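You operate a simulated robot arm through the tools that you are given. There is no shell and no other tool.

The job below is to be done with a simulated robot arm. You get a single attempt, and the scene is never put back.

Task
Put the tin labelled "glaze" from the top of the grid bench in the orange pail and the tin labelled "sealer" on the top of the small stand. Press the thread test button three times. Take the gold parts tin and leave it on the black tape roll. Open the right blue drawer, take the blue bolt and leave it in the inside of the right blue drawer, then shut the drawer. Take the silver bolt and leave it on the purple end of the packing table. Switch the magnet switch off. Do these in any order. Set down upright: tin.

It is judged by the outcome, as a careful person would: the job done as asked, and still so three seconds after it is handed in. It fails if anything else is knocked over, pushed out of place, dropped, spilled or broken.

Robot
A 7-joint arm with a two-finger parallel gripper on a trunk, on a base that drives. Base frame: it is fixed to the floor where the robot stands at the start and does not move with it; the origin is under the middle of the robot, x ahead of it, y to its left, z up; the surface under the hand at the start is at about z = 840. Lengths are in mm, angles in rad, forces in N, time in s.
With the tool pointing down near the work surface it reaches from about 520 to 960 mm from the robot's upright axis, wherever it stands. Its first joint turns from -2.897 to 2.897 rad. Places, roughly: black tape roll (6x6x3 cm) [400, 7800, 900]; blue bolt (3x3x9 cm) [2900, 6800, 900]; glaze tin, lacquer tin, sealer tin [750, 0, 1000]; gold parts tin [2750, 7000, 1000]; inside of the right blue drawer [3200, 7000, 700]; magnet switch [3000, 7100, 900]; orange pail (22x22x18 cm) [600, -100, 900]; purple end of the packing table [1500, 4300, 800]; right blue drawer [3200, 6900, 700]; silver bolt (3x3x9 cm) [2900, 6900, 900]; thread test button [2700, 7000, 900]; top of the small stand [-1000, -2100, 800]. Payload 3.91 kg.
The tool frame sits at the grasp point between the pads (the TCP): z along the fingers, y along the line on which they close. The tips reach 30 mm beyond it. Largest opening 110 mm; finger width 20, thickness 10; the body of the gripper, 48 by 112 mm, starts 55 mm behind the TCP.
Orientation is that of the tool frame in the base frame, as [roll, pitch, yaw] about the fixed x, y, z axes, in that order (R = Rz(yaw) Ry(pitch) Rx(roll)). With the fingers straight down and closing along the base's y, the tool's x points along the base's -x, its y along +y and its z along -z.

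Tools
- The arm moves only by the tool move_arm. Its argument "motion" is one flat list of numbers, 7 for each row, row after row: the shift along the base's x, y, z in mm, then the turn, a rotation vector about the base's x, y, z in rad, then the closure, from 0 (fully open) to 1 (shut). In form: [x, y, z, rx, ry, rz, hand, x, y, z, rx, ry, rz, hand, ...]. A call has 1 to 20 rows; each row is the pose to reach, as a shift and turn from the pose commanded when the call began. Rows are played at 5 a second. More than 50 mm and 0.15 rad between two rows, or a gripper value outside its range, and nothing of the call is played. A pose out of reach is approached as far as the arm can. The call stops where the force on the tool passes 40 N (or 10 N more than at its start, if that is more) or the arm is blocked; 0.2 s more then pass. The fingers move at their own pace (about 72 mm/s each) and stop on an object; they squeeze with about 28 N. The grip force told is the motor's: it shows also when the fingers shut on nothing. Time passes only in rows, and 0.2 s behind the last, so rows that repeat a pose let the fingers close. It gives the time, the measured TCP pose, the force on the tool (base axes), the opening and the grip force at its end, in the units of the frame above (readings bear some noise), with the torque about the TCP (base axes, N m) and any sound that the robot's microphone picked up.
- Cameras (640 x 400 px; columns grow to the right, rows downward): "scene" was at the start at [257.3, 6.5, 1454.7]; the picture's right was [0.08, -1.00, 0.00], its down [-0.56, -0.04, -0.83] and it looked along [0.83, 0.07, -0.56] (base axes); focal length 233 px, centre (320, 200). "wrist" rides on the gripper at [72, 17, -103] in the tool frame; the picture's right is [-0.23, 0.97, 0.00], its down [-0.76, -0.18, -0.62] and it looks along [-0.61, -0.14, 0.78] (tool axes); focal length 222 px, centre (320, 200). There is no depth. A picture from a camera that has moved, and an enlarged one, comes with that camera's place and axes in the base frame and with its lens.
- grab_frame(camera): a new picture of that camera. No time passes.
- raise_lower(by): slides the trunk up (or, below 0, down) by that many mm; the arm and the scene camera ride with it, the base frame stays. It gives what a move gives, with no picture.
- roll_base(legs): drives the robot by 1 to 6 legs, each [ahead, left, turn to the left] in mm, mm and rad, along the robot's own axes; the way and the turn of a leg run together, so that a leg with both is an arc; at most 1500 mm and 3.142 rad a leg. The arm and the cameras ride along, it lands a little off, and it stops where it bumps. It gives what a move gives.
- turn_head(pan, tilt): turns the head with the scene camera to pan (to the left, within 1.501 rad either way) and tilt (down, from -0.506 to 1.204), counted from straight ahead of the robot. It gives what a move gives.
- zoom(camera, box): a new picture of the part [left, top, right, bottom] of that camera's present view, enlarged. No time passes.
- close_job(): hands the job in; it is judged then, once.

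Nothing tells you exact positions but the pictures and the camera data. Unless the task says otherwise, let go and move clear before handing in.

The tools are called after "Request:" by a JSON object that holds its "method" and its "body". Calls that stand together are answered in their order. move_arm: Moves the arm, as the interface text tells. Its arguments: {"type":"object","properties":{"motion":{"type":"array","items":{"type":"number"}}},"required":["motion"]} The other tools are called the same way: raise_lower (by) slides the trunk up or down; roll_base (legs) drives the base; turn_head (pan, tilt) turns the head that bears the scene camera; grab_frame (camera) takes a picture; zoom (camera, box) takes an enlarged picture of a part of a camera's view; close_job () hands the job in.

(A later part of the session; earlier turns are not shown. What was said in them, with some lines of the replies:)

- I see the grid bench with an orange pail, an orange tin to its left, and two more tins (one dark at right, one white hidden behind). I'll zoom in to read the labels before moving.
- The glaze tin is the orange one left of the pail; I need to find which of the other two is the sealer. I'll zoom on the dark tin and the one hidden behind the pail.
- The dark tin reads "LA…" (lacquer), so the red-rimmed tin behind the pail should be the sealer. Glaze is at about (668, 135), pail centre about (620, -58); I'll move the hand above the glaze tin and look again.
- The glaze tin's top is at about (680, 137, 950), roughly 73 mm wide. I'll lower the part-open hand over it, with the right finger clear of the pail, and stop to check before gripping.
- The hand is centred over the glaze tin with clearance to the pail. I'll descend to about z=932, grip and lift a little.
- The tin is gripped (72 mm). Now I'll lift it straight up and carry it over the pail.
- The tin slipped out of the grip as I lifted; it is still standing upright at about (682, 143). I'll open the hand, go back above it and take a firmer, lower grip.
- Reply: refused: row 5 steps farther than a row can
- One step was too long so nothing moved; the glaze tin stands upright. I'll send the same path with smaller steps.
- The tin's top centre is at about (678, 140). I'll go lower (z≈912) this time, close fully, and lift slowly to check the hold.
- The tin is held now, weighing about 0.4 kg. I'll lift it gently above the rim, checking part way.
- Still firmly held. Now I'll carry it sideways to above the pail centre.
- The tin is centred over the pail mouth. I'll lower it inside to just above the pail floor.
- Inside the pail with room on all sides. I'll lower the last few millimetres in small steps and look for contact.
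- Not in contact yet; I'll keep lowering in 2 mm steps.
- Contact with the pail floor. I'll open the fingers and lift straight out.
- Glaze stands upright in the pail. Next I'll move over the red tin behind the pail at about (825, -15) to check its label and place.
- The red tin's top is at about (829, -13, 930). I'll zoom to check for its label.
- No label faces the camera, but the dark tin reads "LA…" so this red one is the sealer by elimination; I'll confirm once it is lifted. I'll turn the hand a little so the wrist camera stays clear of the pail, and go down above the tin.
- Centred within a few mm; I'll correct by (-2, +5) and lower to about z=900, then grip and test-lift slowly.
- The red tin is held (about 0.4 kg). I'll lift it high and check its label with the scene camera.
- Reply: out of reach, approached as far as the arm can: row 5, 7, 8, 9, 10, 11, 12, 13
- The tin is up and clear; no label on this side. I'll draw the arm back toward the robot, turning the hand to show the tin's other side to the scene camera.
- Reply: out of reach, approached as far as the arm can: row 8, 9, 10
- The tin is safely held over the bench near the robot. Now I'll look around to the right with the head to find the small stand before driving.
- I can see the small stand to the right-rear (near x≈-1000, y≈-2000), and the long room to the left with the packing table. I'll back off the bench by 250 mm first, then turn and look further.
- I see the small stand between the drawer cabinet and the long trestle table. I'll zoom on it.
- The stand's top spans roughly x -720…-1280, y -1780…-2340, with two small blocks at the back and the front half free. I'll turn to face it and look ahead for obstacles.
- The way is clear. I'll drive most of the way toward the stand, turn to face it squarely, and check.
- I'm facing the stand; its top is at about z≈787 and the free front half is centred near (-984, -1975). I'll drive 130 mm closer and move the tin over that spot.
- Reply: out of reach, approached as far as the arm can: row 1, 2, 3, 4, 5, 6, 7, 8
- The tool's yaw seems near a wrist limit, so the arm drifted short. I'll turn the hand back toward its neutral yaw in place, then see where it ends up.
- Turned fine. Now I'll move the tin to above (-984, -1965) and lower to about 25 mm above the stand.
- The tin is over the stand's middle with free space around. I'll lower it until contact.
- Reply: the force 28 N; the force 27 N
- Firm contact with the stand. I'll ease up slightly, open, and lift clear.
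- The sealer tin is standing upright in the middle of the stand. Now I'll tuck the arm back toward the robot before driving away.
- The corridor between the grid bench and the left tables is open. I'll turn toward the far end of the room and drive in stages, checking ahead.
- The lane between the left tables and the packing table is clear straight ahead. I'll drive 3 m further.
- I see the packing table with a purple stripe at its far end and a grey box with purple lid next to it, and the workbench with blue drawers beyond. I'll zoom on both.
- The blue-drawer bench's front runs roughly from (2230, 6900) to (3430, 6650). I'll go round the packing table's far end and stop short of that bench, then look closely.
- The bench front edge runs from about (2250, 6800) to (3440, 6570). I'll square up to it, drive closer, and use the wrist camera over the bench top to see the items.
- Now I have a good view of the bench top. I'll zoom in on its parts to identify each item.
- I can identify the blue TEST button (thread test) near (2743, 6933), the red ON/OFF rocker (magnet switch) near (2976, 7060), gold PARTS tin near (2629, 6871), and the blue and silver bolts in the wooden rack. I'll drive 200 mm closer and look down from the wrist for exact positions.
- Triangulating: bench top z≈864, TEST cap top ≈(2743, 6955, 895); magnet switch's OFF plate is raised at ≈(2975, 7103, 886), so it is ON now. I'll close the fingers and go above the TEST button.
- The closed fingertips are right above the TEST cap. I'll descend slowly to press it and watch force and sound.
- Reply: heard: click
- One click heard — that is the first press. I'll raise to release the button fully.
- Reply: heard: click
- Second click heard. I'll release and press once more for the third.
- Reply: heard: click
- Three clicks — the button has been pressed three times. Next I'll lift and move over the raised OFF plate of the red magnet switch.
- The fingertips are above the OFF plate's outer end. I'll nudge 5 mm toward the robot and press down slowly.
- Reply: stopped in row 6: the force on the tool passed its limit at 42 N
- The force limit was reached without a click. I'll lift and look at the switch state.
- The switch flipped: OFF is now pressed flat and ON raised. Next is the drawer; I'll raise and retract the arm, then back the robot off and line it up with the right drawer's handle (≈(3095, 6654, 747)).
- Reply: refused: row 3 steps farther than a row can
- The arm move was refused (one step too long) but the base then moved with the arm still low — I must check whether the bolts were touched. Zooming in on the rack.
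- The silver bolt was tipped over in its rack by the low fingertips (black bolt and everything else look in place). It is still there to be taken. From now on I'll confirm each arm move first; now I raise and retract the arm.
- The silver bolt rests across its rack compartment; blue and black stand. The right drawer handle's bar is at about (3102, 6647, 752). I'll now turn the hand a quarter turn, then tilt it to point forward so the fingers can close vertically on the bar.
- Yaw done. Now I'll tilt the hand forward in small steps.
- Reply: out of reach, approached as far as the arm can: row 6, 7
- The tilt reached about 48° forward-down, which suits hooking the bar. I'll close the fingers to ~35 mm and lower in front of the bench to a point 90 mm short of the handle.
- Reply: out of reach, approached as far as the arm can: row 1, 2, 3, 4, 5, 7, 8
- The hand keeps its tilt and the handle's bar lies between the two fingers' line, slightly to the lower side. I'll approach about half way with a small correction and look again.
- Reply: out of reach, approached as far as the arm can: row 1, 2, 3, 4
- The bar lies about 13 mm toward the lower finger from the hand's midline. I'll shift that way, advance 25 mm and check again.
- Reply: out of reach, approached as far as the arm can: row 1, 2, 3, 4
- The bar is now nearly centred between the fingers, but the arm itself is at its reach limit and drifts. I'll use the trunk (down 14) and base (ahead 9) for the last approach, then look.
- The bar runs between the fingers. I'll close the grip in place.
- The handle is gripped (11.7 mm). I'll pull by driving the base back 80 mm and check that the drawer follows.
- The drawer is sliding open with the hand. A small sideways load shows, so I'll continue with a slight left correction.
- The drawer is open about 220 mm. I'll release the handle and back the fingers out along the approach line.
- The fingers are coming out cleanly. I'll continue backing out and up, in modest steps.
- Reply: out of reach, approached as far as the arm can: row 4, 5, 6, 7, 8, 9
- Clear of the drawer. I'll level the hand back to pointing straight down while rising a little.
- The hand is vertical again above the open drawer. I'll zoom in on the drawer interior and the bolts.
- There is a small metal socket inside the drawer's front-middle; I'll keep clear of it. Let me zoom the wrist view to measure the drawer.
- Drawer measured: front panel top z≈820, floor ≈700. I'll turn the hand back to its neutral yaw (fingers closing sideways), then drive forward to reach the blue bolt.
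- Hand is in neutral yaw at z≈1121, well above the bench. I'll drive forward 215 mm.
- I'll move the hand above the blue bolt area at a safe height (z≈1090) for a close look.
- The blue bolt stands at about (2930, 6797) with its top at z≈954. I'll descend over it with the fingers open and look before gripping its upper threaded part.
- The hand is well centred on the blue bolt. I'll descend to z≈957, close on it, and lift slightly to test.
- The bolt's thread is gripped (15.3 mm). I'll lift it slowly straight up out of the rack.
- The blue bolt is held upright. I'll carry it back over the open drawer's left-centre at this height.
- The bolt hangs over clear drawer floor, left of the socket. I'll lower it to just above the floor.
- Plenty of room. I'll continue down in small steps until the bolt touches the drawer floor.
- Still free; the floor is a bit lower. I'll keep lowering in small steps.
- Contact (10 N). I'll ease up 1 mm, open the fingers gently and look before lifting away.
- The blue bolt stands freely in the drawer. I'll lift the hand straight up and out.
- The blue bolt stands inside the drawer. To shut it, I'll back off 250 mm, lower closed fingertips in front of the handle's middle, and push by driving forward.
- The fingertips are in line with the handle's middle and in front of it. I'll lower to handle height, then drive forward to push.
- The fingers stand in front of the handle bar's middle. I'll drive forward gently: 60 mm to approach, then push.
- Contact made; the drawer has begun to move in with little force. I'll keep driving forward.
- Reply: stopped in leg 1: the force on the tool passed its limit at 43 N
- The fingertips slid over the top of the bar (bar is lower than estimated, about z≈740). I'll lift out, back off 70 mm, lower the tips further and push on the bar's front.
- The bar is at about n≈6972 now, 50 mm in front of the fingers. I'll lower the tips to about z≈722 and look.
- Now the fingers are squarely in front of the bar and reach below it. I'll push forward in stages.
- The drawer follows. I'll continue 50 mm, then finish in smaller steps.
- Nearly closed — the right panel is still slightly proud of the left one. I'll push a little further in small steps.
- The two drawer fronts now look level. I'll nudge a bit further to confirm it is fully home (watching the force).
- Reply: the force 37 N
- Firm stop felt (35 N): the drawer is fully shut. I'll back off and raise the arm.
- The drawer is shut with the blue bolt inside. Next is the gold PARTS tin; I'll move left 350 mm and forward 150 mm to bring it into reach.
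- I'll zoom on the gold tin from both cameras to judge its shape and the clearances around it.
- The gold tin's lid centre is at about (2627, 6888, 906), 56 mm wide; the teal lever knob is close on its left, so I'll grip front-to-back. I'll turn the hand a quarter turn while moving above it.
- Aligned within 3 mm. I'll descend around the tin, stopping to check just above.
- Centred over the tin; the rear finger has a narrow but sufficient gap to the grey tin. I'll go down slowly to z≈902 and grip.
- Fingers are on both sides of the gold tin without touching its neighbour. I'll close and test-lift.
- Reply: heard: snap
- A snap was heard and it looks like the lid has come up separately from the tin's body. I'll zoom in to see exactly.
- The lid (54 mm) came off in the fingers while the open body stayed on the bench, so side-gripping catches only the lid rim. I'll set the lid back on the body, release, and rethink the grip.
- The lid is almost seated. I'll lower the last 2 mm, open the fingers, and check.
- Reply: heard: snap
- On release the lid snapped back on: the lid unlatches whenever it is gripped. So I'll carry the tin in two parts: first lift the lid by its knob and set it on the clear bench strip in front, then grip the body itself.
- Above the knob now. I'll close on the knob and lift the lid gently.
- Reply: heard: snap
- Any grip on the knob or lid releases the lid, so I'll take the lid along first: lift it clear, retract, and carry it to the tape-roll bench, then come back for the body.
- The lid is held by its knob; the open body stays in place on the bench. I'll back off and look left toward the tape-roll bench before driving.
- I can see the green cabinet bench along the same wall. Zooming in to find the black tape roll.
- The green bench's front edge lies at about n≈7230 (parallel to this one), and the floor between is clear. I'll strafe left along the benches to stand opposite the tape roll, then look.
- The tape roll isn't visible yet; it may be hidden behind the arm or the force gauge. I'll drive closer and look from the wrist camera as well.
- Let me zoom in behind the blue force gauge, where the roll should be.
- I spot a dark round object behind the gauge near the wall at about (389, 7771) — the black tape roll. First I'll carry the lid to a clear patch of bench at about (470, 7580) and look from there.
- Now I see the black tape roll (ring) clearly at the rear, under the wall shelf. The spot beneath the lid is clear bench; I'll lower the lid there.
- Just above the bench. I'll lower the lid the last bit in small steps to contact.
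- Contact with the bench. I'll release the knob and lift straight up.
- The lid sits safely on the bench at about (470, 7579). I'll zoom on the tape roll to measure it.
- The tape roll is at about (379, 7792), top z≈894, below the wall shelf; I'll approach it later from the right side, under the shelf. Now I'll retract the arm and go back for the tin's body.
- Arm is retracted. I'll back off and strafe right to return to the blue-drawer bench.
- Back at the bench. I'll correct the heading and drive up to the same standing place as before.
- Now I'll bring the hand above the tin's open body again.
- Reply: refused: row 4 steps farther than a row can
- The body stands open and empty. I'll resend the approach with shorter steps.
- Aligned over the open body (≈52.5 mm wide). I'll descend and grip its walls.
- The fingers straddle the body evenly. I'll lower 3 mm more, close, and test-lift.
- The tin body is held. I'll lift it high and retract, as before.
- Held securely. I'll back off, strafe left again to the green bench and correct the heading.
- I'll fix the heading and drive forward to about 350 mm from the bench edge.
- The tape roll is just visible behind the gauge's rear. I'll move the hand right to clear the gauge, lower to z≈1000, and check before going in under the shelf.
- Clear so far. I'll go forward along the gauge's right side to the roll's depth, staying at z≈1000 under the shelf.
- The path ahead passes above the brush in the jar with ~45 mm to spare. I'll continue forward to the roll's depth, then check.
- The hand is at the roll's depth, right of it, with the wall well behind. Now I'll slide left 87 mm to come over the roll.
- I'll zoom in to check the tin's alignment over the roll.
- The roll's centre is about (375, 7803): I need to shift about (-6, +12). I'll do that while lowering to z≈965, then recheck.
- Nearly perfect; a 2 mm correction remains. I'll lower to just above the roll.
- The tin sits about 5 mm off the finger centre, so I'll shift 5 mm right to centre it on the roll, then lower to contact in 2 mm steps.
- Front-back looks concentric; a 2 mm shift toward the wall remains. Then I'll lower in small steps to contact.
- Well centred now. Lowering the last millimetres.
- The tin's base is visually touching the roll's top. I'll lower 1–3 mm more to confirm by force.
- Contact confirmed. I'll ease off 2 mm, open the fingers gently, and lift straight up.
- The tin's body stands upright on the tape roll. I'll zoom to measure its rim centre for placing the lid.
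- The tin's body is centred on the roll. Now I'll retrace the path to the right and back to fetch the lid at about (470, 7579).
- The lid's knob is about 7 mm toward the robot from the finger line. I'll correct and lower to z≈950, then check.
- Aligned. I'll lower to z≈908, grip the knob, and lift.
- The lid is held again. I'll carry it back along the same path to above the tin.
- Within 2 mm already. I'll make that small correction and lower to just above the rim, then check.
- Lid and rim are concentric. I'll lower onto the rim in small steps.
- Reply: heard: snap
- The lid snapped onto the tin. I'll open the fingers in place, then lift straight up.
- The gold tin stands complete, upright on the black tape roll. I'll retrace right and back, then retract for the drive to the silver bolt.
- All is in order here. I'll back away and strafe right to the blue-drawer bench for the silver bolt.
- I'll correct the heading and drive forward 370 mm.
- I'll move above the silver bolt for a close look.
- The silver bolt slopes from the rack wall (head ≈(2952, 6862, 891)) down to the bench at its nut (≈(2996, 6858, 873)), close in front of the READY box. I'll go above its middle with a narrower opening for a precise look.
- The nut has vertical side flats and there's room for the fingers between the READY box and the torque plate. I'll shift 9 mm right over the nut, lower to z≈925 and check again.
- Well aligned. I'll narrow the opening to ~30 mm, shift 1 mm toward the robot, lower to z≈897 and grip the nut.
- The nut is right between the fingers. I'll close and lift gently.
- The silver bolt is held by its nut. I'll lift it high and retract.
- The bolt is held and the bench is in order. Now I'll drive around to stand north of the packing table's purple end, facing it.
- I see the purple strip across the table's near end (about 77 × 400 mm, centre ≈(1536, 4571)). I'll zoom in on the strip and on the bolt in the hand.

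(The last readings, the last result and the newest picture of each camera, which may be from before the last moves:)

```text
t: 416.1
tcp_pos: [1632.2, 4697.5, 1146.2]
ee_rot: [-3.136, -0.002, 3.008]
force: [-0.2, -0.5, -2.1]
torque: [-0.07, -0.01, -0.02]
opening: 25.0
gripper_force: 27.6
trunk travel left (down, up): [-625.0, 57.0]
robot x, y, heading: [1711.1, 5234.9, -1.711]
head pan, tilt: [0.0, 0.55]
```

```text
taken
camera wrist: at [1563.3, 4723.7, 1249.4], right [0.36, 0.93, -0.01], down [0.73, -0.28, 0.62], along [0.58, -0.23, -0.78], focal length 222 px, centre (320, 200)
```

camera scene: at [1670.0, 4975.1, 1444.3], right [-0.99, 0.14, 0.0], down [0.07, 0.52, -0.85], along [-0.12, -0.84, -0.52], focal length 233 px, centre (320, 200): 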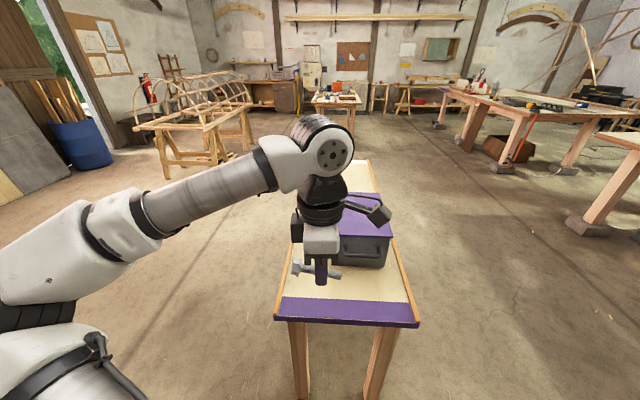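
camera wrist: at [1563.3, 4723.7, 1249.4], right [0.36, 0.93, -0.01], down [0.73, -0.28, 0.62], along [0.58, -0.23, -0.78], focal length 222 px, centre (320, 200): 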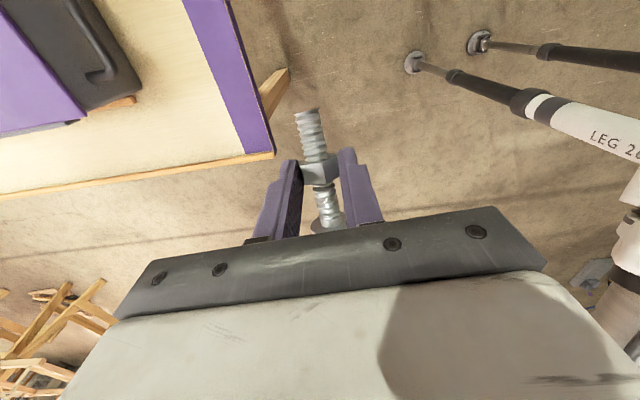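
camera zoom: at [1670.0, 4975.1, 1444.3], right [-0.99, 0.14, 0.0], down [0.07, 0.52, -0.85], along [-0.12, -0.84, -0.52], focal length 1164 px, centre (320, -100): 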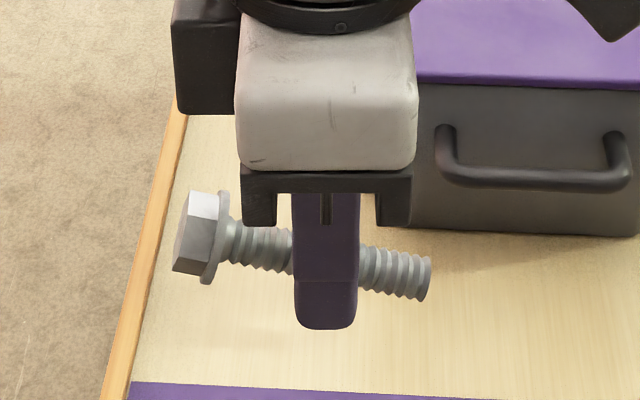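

The bolt tilts about 13–15° (head up). I'll zoom on the table corner in the wrist view to fix the table height.

Request:
{"method": "zoom", "body": {"camera": "wrist", "box": [170, 0, 330, 200]}}

```text
2.00 times, centred on (250, 100) of wrist
camera zoom: at [1563.3, 4723.7, 1249.4], right [0.36, 0.93, -0.01], down [0.73, -0.28, 0.62], along [0.58, -0.23, -0.78], focal length 444 px, centre (460, 400)
```

zoom: 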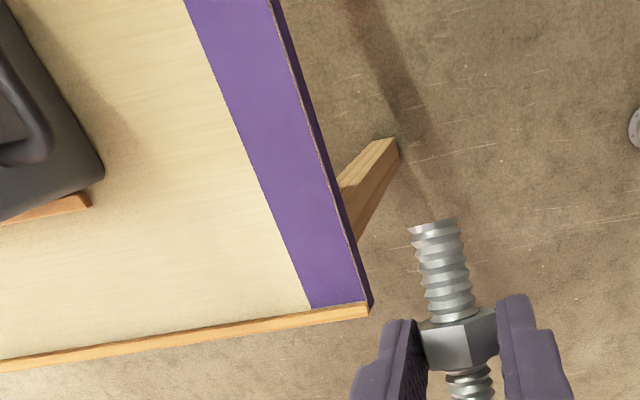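

The table top is about z≈785 and the strip's centre about (1534, 4555). I'll level the bolt by tilting the hand ~14° and move it over the strip at height.

Request:
{"method": "move_arm", "body": {"motion": [0, 0, 0, 0.0174, 0.1237, 0, 1, 0, 0, 0, 0.0348, 0.2475, 0, 1, -23, -36, -20, 0.0348, 0.2475, 0, 1, -46, -72, -45, 0.0348, 0.2475, 0, 1, -70, -108, -70, 0.0348, 0.2475, 0, 1, -93, -143, -95, 0.0348, 0.2475, 0, 1, -93, -143, -130, 0.0348, 0.2475, 0, 1, -93, -143, -170, 0.0348, 0.2475, 0, 1, -93, -143, -200, 0.0348, 0.2475, 0, 1, -93, -143, -200, 0.0348, 0.2475, 0, 1]}}

Request:
{"method": "grab_frame", "body": {"camera": "wrist"}}

Request:
{"method": "zoom", "body": {"camera": "scene", "box": [250, 200, 440, 350]}}

```text
t: 418.4
tcp_pos: [1538.4, 4557.5, 947.6]
ee_rot: [-3.138, -0.255, 3.009]
force: [-0.4, 0.1, -2.9]
torque: [0.0, 0.03, 0.0]
opening: 23.6
gripper_force: 28.5
trunk travel left (down, up): [-625.0, 57.0]
robot x, y, heading: [1706.9, 5230.7, -1.704]
head pan, tilt: [0.0, 0.55]
```

```text
taken
camera wrist: at [1497.6, 4579.8, 1064.9], right [0.35, 0.94, -0.06], down [0.86, -0.29, 0.41], along [0.37, -0.2, -0.91], focal length 222 px, centre (320, 200)
```

wrist: 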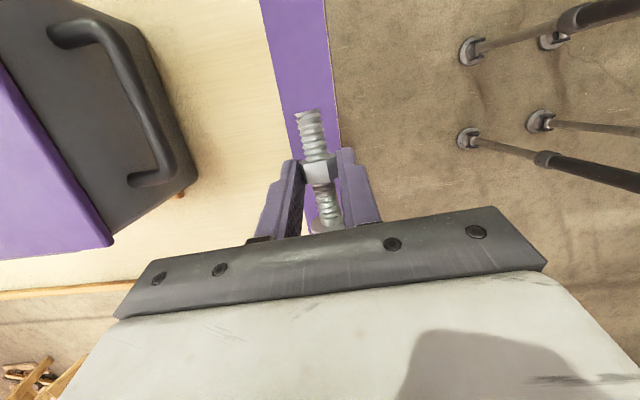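

```text
2.67 times, centred on (345, 275) of scene
camera zoom: at [1670.0, 4975.1, 1444.3], right [-0.99, 0.14, 0.0], down [0.07, 0.52, -0.85], along [-0.12, -0.84, -0.52], focal length 621 px, centre (253, 0)
```

zoom: 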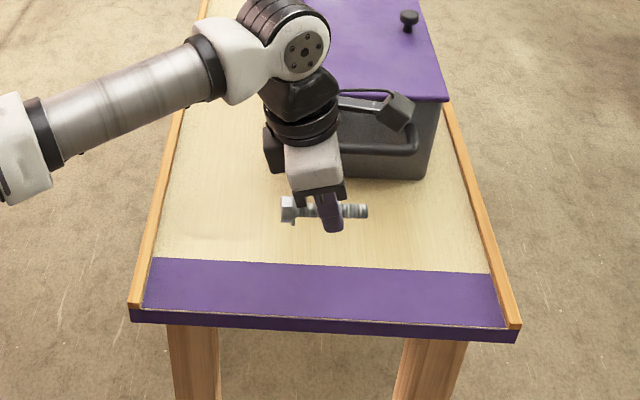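

The bolt is level now. I'll zoom the wrist view to check its position over the strip.

Request:
{"method": "zoom", "body": {"camera": "wrist", "box": [240, 60, 400, 200]}}

```text
2.86 times, centred on (320, 130) of wrist
camera zoom: at [1497.6, 4579.8, 1064.9], right [0.35, 0.94, -0.06], down [0.86, -0.29, 0.41], along [0.37, -0.2, -0.91], focal length 635 px, centre (320, 400)
```

zoom: 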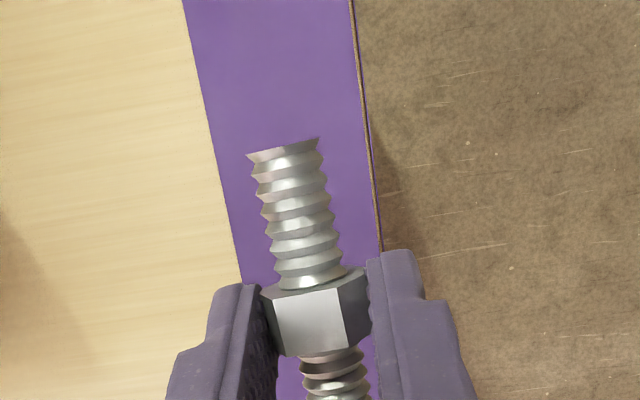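

By the wrist view the bolt is ~16 mm too close to the table's end edge. I'll shift 16 mm inward, lower to z≈850, and look again.

Request:
{"method": "move_arm", "body": {"motion": [-3, -8, -25, 0, 0, 0, 1, -5.6, -15, -55, 0, 0, 0, 1, -5.6, -15, -80, 0, 0, 0, 1, -5.6, -15, -98, 0, 0, 0, 1, -5.6, -15, -98, 0, 0, 0, 1]}}

Request:
{"method": "grab_frame", "body": {"camera": "wrist"}}

Request:
{"method": "zoom", "body": {"camera": "scene", "box": [270, 230, 430, 340]}}

```text
t: 419.6
tcp_pos: [1532.5, 4543.1, 848.5]
ee_rot: [-3.138, -0.254, 3.007]
force: [0.1, -0.3, -2.3]
torque: [0.03, 0.02, 0.02]
opening: 23.1
gripper_force: 28.0
trunk travel left (down, up): [-625.0, 57.0]
robot x, y, heading: [1704.7, 5231.9, -1.71]
head pan, tilt: [0.0, 0.55]
```

```text
taken
camera wrist: at [1491.6, 4564.6, 966.9], right [0.35, 0.94, -0.06], down [0.86, -0.29, 0.41], along [0.37, -0.2, -0.91], focal length 222 px, centre (320, 200)
```

wrist: 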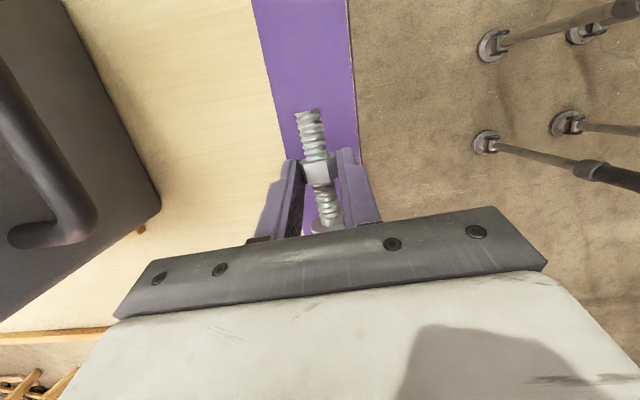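

```text
3.64 times, centred on (350, 285) of scene
camera zoom: at [1670.0, 4975.1, 1444.3], right [-0.99, 0.14, 0.0], down [0.07, 0.52, -0.85], along [-0.12, -0.84, -0.52], focal length 847 px, centre (211, -109)
```

zoom: 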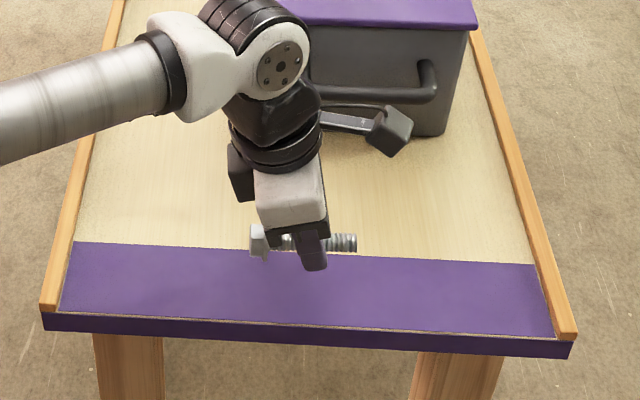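

Now the bolt is centred over the strip. I'll lower to just above the surface, then step down to contact.

Request:
{"method": "move_arm", "body": {"motion": [0, -2, -14, 0, 0, 0, 1, 0, -2, -28, 0, 0, 0, 1, 0, -2, -36, 0, 0, 0, 1, 0, -2, -36, 0, 0, 0, 1]}}

Request:
{"method": "move_arm", "body": {"motion": [0, 0, -3, 0, 0, 0, 1, 0, 0, -6, 0, 0, 0, 1, 0, 0, -6, 0, 0, 0, 1]}}

Request:
{"method": "zoom", "body": {"camera": "scene", "box": [290, 240, 410, 330]}}

```text
t: 420.6
tcp_pos: [1532.4, 4538.4, 811.0]
ee_rot: [-3.139, -0.252, 3.008]
force: [0.1, 0.2, -1.7]
torque: [0.02, -0.03, -0.01]
opening: 23.4
gripper_force: 28.0
trunk travel left (down, up): [-625.0, 57.0]
robot x, y, heading: [1706.9, 5234.0, -1.703]
head pan, tilt: [0.0, 0.55]
```

```text
t: 421.4
tcp_pos: [1533.4, 4539.2, 805.6]
ee_rot: [-3.137, -0.252, 3.007]
force: [0.7, 0.9, -1.5]
torque: [-0.02, -0.03, 0.03]
opening: 23.4
gripper_force: 27.6
trunk travel left (down, up): [-625.0, 57.0]
robot x, y, heading: [1709.0, 5233.7, -1.708]
head pan, tilt: [0.0, 0.55]
```

```text
4.44 times, centred on (350, 285) of scene
camera zoom: at [1670.0, 4975.1, 1444.3], right [-0.99, 0.14, 0.0], down [0.07, 0.52, -0.85], along [-0.12, -0.84, -0.52], focal length 1035 px, centre (187, -178)
```

zoom: 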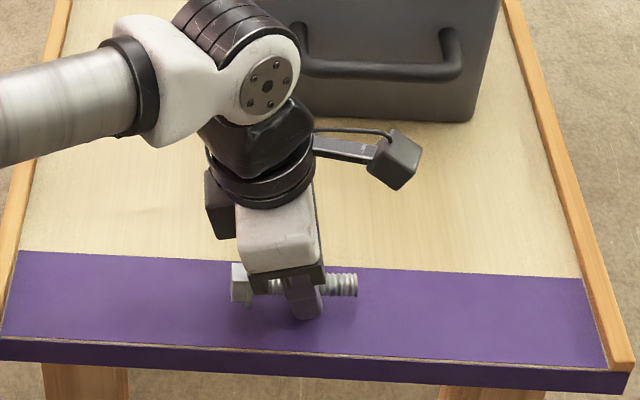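

Request:
{"method": "move_arm", "body": {"motion": [0, 0, -2, 0, 0, 0, 1, 0, 0, -4, 0, 0, 0, 1, 0, 0, -4, 0, 0, 0, 1]}}

Request:
{"method": "move_arm", "body": {"motion": [0, 0, -2, 0, 0, 0, 1, 0, 0, -4, 0, 0, 0, 1, 0, 0, -4, 0, 0, 0, 1]}}

Request:
{"method": "zoom", "body": {"camera": "scene", "box": [300, 260, 400, 320]}}

```text
t: 422.1
tcp_pos: [1533.7, 4536.6, 802.9]
ee_rot: [-3.138, -0.252, 3.007]
force: [0.6, 0.1, -2.0]
torque: [0.0, -0.01, 0.02]
opening: 23.4
gripper_force: 28.5
trunk travel left (down, up): [-625.0, 57.0]
robot x, y, heading: [1709.9, 5233.0, -1.707]
head pan, tilt: [0.0, 0.55]
```

```text
t: 422.9
tcp_pos: [1532.2, 4537.7, 799.0]
ee_rot: [-3.138, -0.253, 3.006]
force: [-1.0, 1.2, -0.8]
torque: [-0.03, 0.02, -0.02]
opening: 23.3
gripper_force: 28.8
trunk travel left (down, up): [-625.0, 57.0]
robot x, y, heading: [1705.7, 5234.1, -1.711]
head pan, tilt: [0.0, 0.55]
```

```text
6.40 times, centred on (350, 290) of scene
camera zoom: at [1670.0, 4975.1, 1444.3], right [-0.99, 0.14, 0.0], down [0.07, 0.52, -0.85], along [-0.12, -0.84, -0.52], focal length 1490 px, centre (128, -376)
```

zoom: 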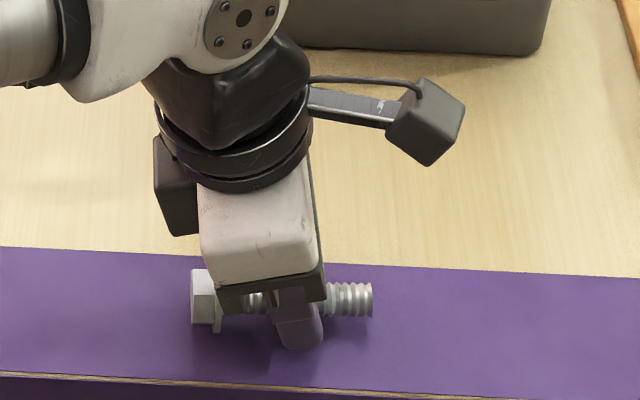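

Request:
{"method": "move_arm", "body": {"motion": [0, 0, -2, 0, 0, 0, 1, 0, 0, -4, 0, 0, 0, 1, 0, 0, -4, 0, 0, 0, 1]}}

Request:
{"method": "move_arm", "body": {"motion": [0, 0, -2, 0, 0, 0, 1, 0, 0, -3, 0, 0, 0, 1, 0, 0, -3, 0, 0, 0, 1]}}

```text
t: 423.8
tcp_pos: [1533.2, 4538.1, 795.6]
ee_rot: [-3.136, -0.253, 3.007]
force: [-0.4, 1.3, 9.1]
torque: [0.03, 0.17, 0.0]
opening: 23.4
gripper_force: 28.1
trunk travel left (down, up): [-625.0, 57.0]
robot x, y, heading: [1705.4, 5233.2, -1.711]
head pan, tilt: [0.0, 0.55]
```

```text
t: 424.6
tcp_pos: [1534.3, 4537.4, 793.2]
ee_rot: [-3.137, -0.255, 3.008]
force: [-1.5, 1.3, 23.4]
torque: [0.09, 0.34, 0.0]
opening: 23.2
gripper_force: 28.1
trunk travel left (down, up): [-625.0, 57.0]
robot x, y, heading: [1704.0, 5231.8, -1.707]
head pan, tilt: [0.0, 0.55]
```

Contact. I'll ease up 2 mm, then open the fingers slowly to ~45 mm.

Request:
{"method": "move_arm", "body": {"motion": [0, 0, 1.5, 0, 0, 0, 1, 0, 0, 2, 0, 0, 0, 0.85, 0, 0, 2, 0, 0, 0, 0.7, 0, 0, 2, 0, 0, 0, 0.6, 0, 0, 2, 0, 0, 0, 0.6]}}

Request:
{"method": "zoom", "body": {"camera": "scene", "box": [300, 260, 400, 320]}}

Request:
{"method": "zoom", "body": {"camera": "wrist", "box": [220, 40, 420, 240]}}

```text
t: 425.8
tcp_pos: [1532.0, 4537.3, 791.5]
ee_rot: [-3.141, -0.252, 3.009]
force: [1.0, 0.5, -0.2]
torque: [-0.01, 0.0, 0.02]
opening: 44.0
gripper_force: 0.1
trunk travel left (down, up): [-625.0, 57.0]
robot x, y, heading: [1702.5, 5231.5, -1.705]
head pan, tilt: [0.0, 0.55]
```

```text
6.40 times, centred on (350, 290) of scene
camera zoom: at [1670.0, 4975.2, 1444.3], right [-0.99, 0.14, 0.0], down [0.07, 0.52, -0.85], along [-0.12, -0.84, -0.52], focal length 1490 px, centre (128, -376)
```

zoom: 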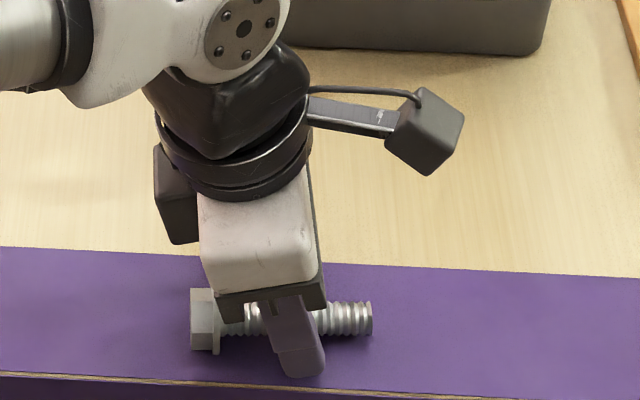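

```text
2.00 times, centred on (320, 140) of wrist
camera zoom: at [1491.9, 4560.2, 910.6], right [0.35, 0.94, -0.06], down [0.86, -0.29, 0.41], along [0.37, -0.2, -0.91], focal length 444 px, centre (320, 320)
```

zoom: 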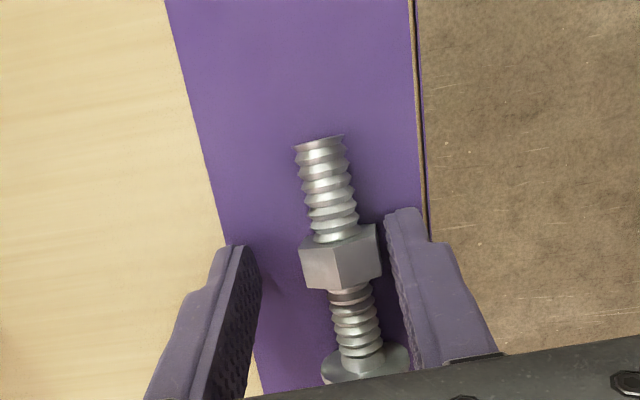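

The bolt lies on the purple strip between the open fingers. I'll withdraw along the hand's axis, then rise clear.

Request:
{"method": "move_arm", "body": {"motion": [2.5, 0, 10, 0, 0, 0, 0.6, 7.5, -1, 29, 0, 0, 0, 0.6, 15, -2, 58, 0, 0, 0, 0.6, 25, -3, 97, 0, 0, 0, 0.6, 35, 0, 140, 0, 0, 0, 0.6, 45, 20, 180, 0, 0, 0, 0.6, 55, 50, 215, 0, 0, 0, 0.6, 55, 50, 215, 0, 0, 0, 0.6]}}

Request:
{"method": "grab_frame", "body": {"camera": "scene"}}

Request:
{"method": "zoom", "body": {"camera": "scene", "box": [260, 230, 440, 340]}}

Request:
{"method": "grab_frame", "body": {"camera": "wrist"}}

```text
t: 427.6
tcp_pos: [1585.1, 4586.6, 1008.5]
ee_rot: [-3.138, -0.253, 3.006]
force: [-0.7, -0.1, -0.1]
torque: [0.0, -0.02, 0.02]
opening: 44.3
gripper_force: 0.0
trunk travel left (down, up): [-625.0, 57.0]
robot x, y, heading: [1709.6, 5228.9, -1.711]
head pan, tilt: [0.0, 0.55]
```

```text
taken
camera scene: at [1669.9, 4974.8, 1444.2], right [-0.99, 0.14, 0.0], down [0.07, 0.52, -0.85], along [-0.12, -0.84, -0.52], focal length 233 px, centre (320, 200)
```

scene: 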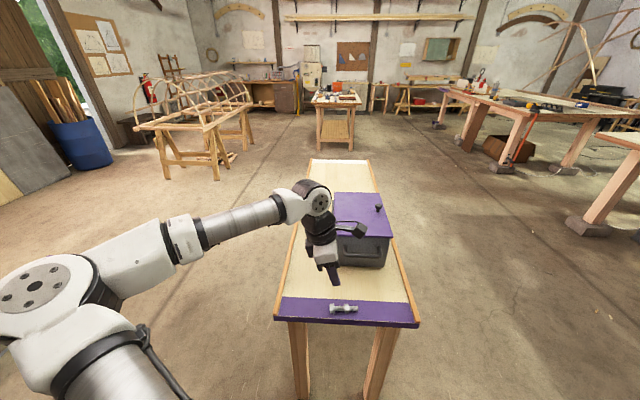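

```text
3.56 times, centred on (350, 285) of scene
camera zoom: at [1669.9, 4974.8, 1444.2], right [-0.99, 0.14, 0.0], down [0.07, 0.52, -0.85], along [-0.12, -0.84, -0.52], focal length 828 px, centre (213, -102)
```

zoom: 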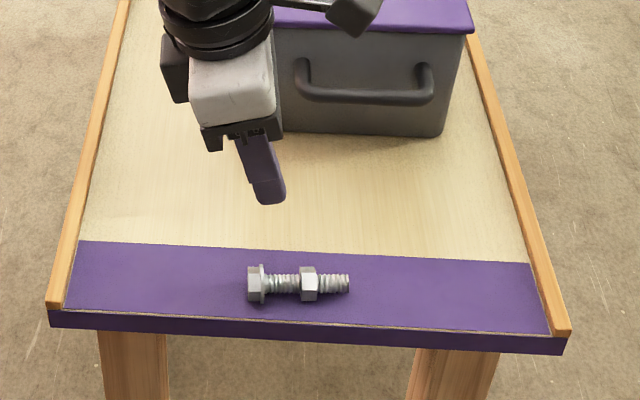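

```text
taken
camera wrist: at [1544.1, 4608.5, 1126.4], right [0.35, 0.94, -0.06], down [0.86, -0.29, 0.41], along [0.37, -0.2, -0.91], focal length 222 px, centre (320, 200)
```

wrist: 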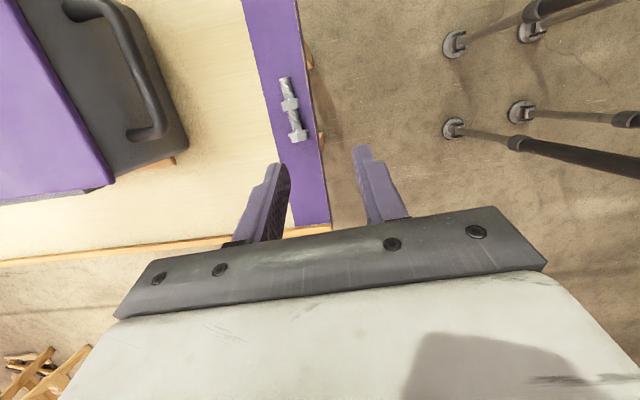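

The silver bolt lies well on the purple strip. Before handing in I'll back clear of the table and zoom toward the far stand and pail to confirm they still look right.

Request:
{"method": "roll_base", "body": {"legs": [[-300, 0, 0]]}}

Request:
{"method": "zoom", "body": {"camera": "scene", "box": [300, 60, 420, 140]}}

Request:
{"method": "zoom", "body": {"camera": "scene", "box": [270, 180, 430, 320]}}

```text
t: 429.6
tcp_pos: [1626.1, 4876.6, 1009.1]
ee_rot: [-3.137, -0.253, 3.013]
force: [-0.1, 0.2, -0.2]
torque: [0.0, 0.01, -0.01]
opening: 44.0
gripper_force: 0.0
trunk travel left (down, up): [-625.0, 57.0]
robot x, y, heading: [1745.6, 5522.5, -1.706]
head pan, tilt: [0.0, 0.55]
```

```text
5.00 times, centred on (360, 100) of scene
camera zoom: at [1710.1, 5266.2, 1444.5], right [-0.99, 0.13, 0.0], down [0.07, 0.52, -0.85], along [-0.11, -0.85, -0.52], focal length 1164 px, centre (120, 700)
```

zoom: 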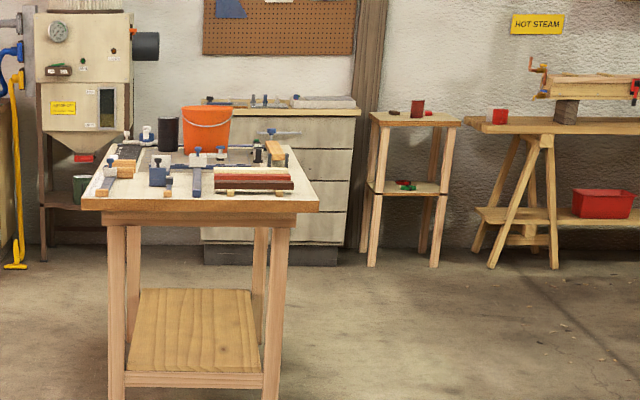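

```text
2.86 times, centred on (350, 250) of scene
camera zoom: at [1710.1, 5266.2, 1444.5], right [-0.99, 0.13, 0.0], down [0.07, 0.52, -0.85], along [-0.11, -0.85, -0.52], focal length 665 px, centre (234, 57)
```

zoom: 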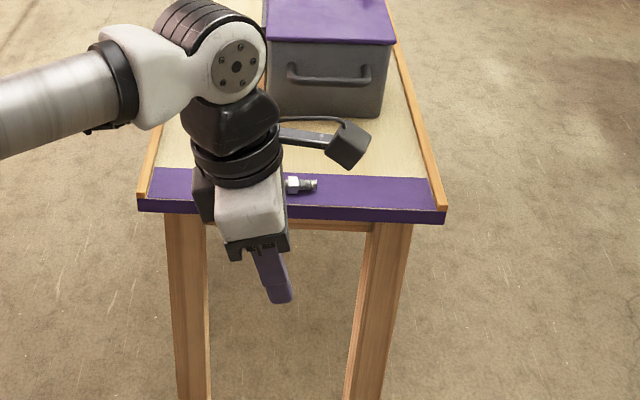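

The red sealer tin is on the stand, the pail is in place on the grid bench, and the silver bolt is on the purple end. I last saw the gold tin on the roll and the shut drawer just before leaving each. All parts are done and the arm is clear, so I'm handing in.

Request:
{"method": "close_job", "body": {}}

```text
The job is handed in.
```

I finished all seven parts of the job and handed it in with the arm clear. I have no verdict back yet.

| Part | Final state |
|---|---|
| Glaze tin | Standing upright in the orange pail |
| Sealer tin | Standing upright on the small stand |
| Thread test button | Pressed three times, with a click each time |
| Gold parts tin | Upright on the black tape roll, lid snapped on |
| Blue bolt | Stood inside the right blue drawer, drawer then pushed fully shut |
| Silver bolt | Lying on the purple strip at the end of the packing table |
| Magnet switch | Flipped to off |

Some things did not go cleanly, or were not fully checked:

- **Silver bolt knocked over:** an arm move was refused, the base then drove with the hand too low, and the fingers tipped the bolt in its rack. It stayed on the rack. Nothing else looked disturbed.
- **Gold tin lid:** gripping the lid or knob releases it, so I carried the lid and the body separately and put the lid back on at the tape roll.
- **Sealer label not read:** I never saw the red tin's label. I took it as the sealer because the other two read "GLAZE" and "LA…" (lacquer).
- **Glaze tin slip:** it slid out of my first grip as I lifted, stayed upright, and moved only a few millimetres before I picked it up again.
- **Not rechecked at the end:** I last saw the gold tin and the shut drawer when I left each bench. I saw the stand and the pail (from the outside only) again just before handing in.
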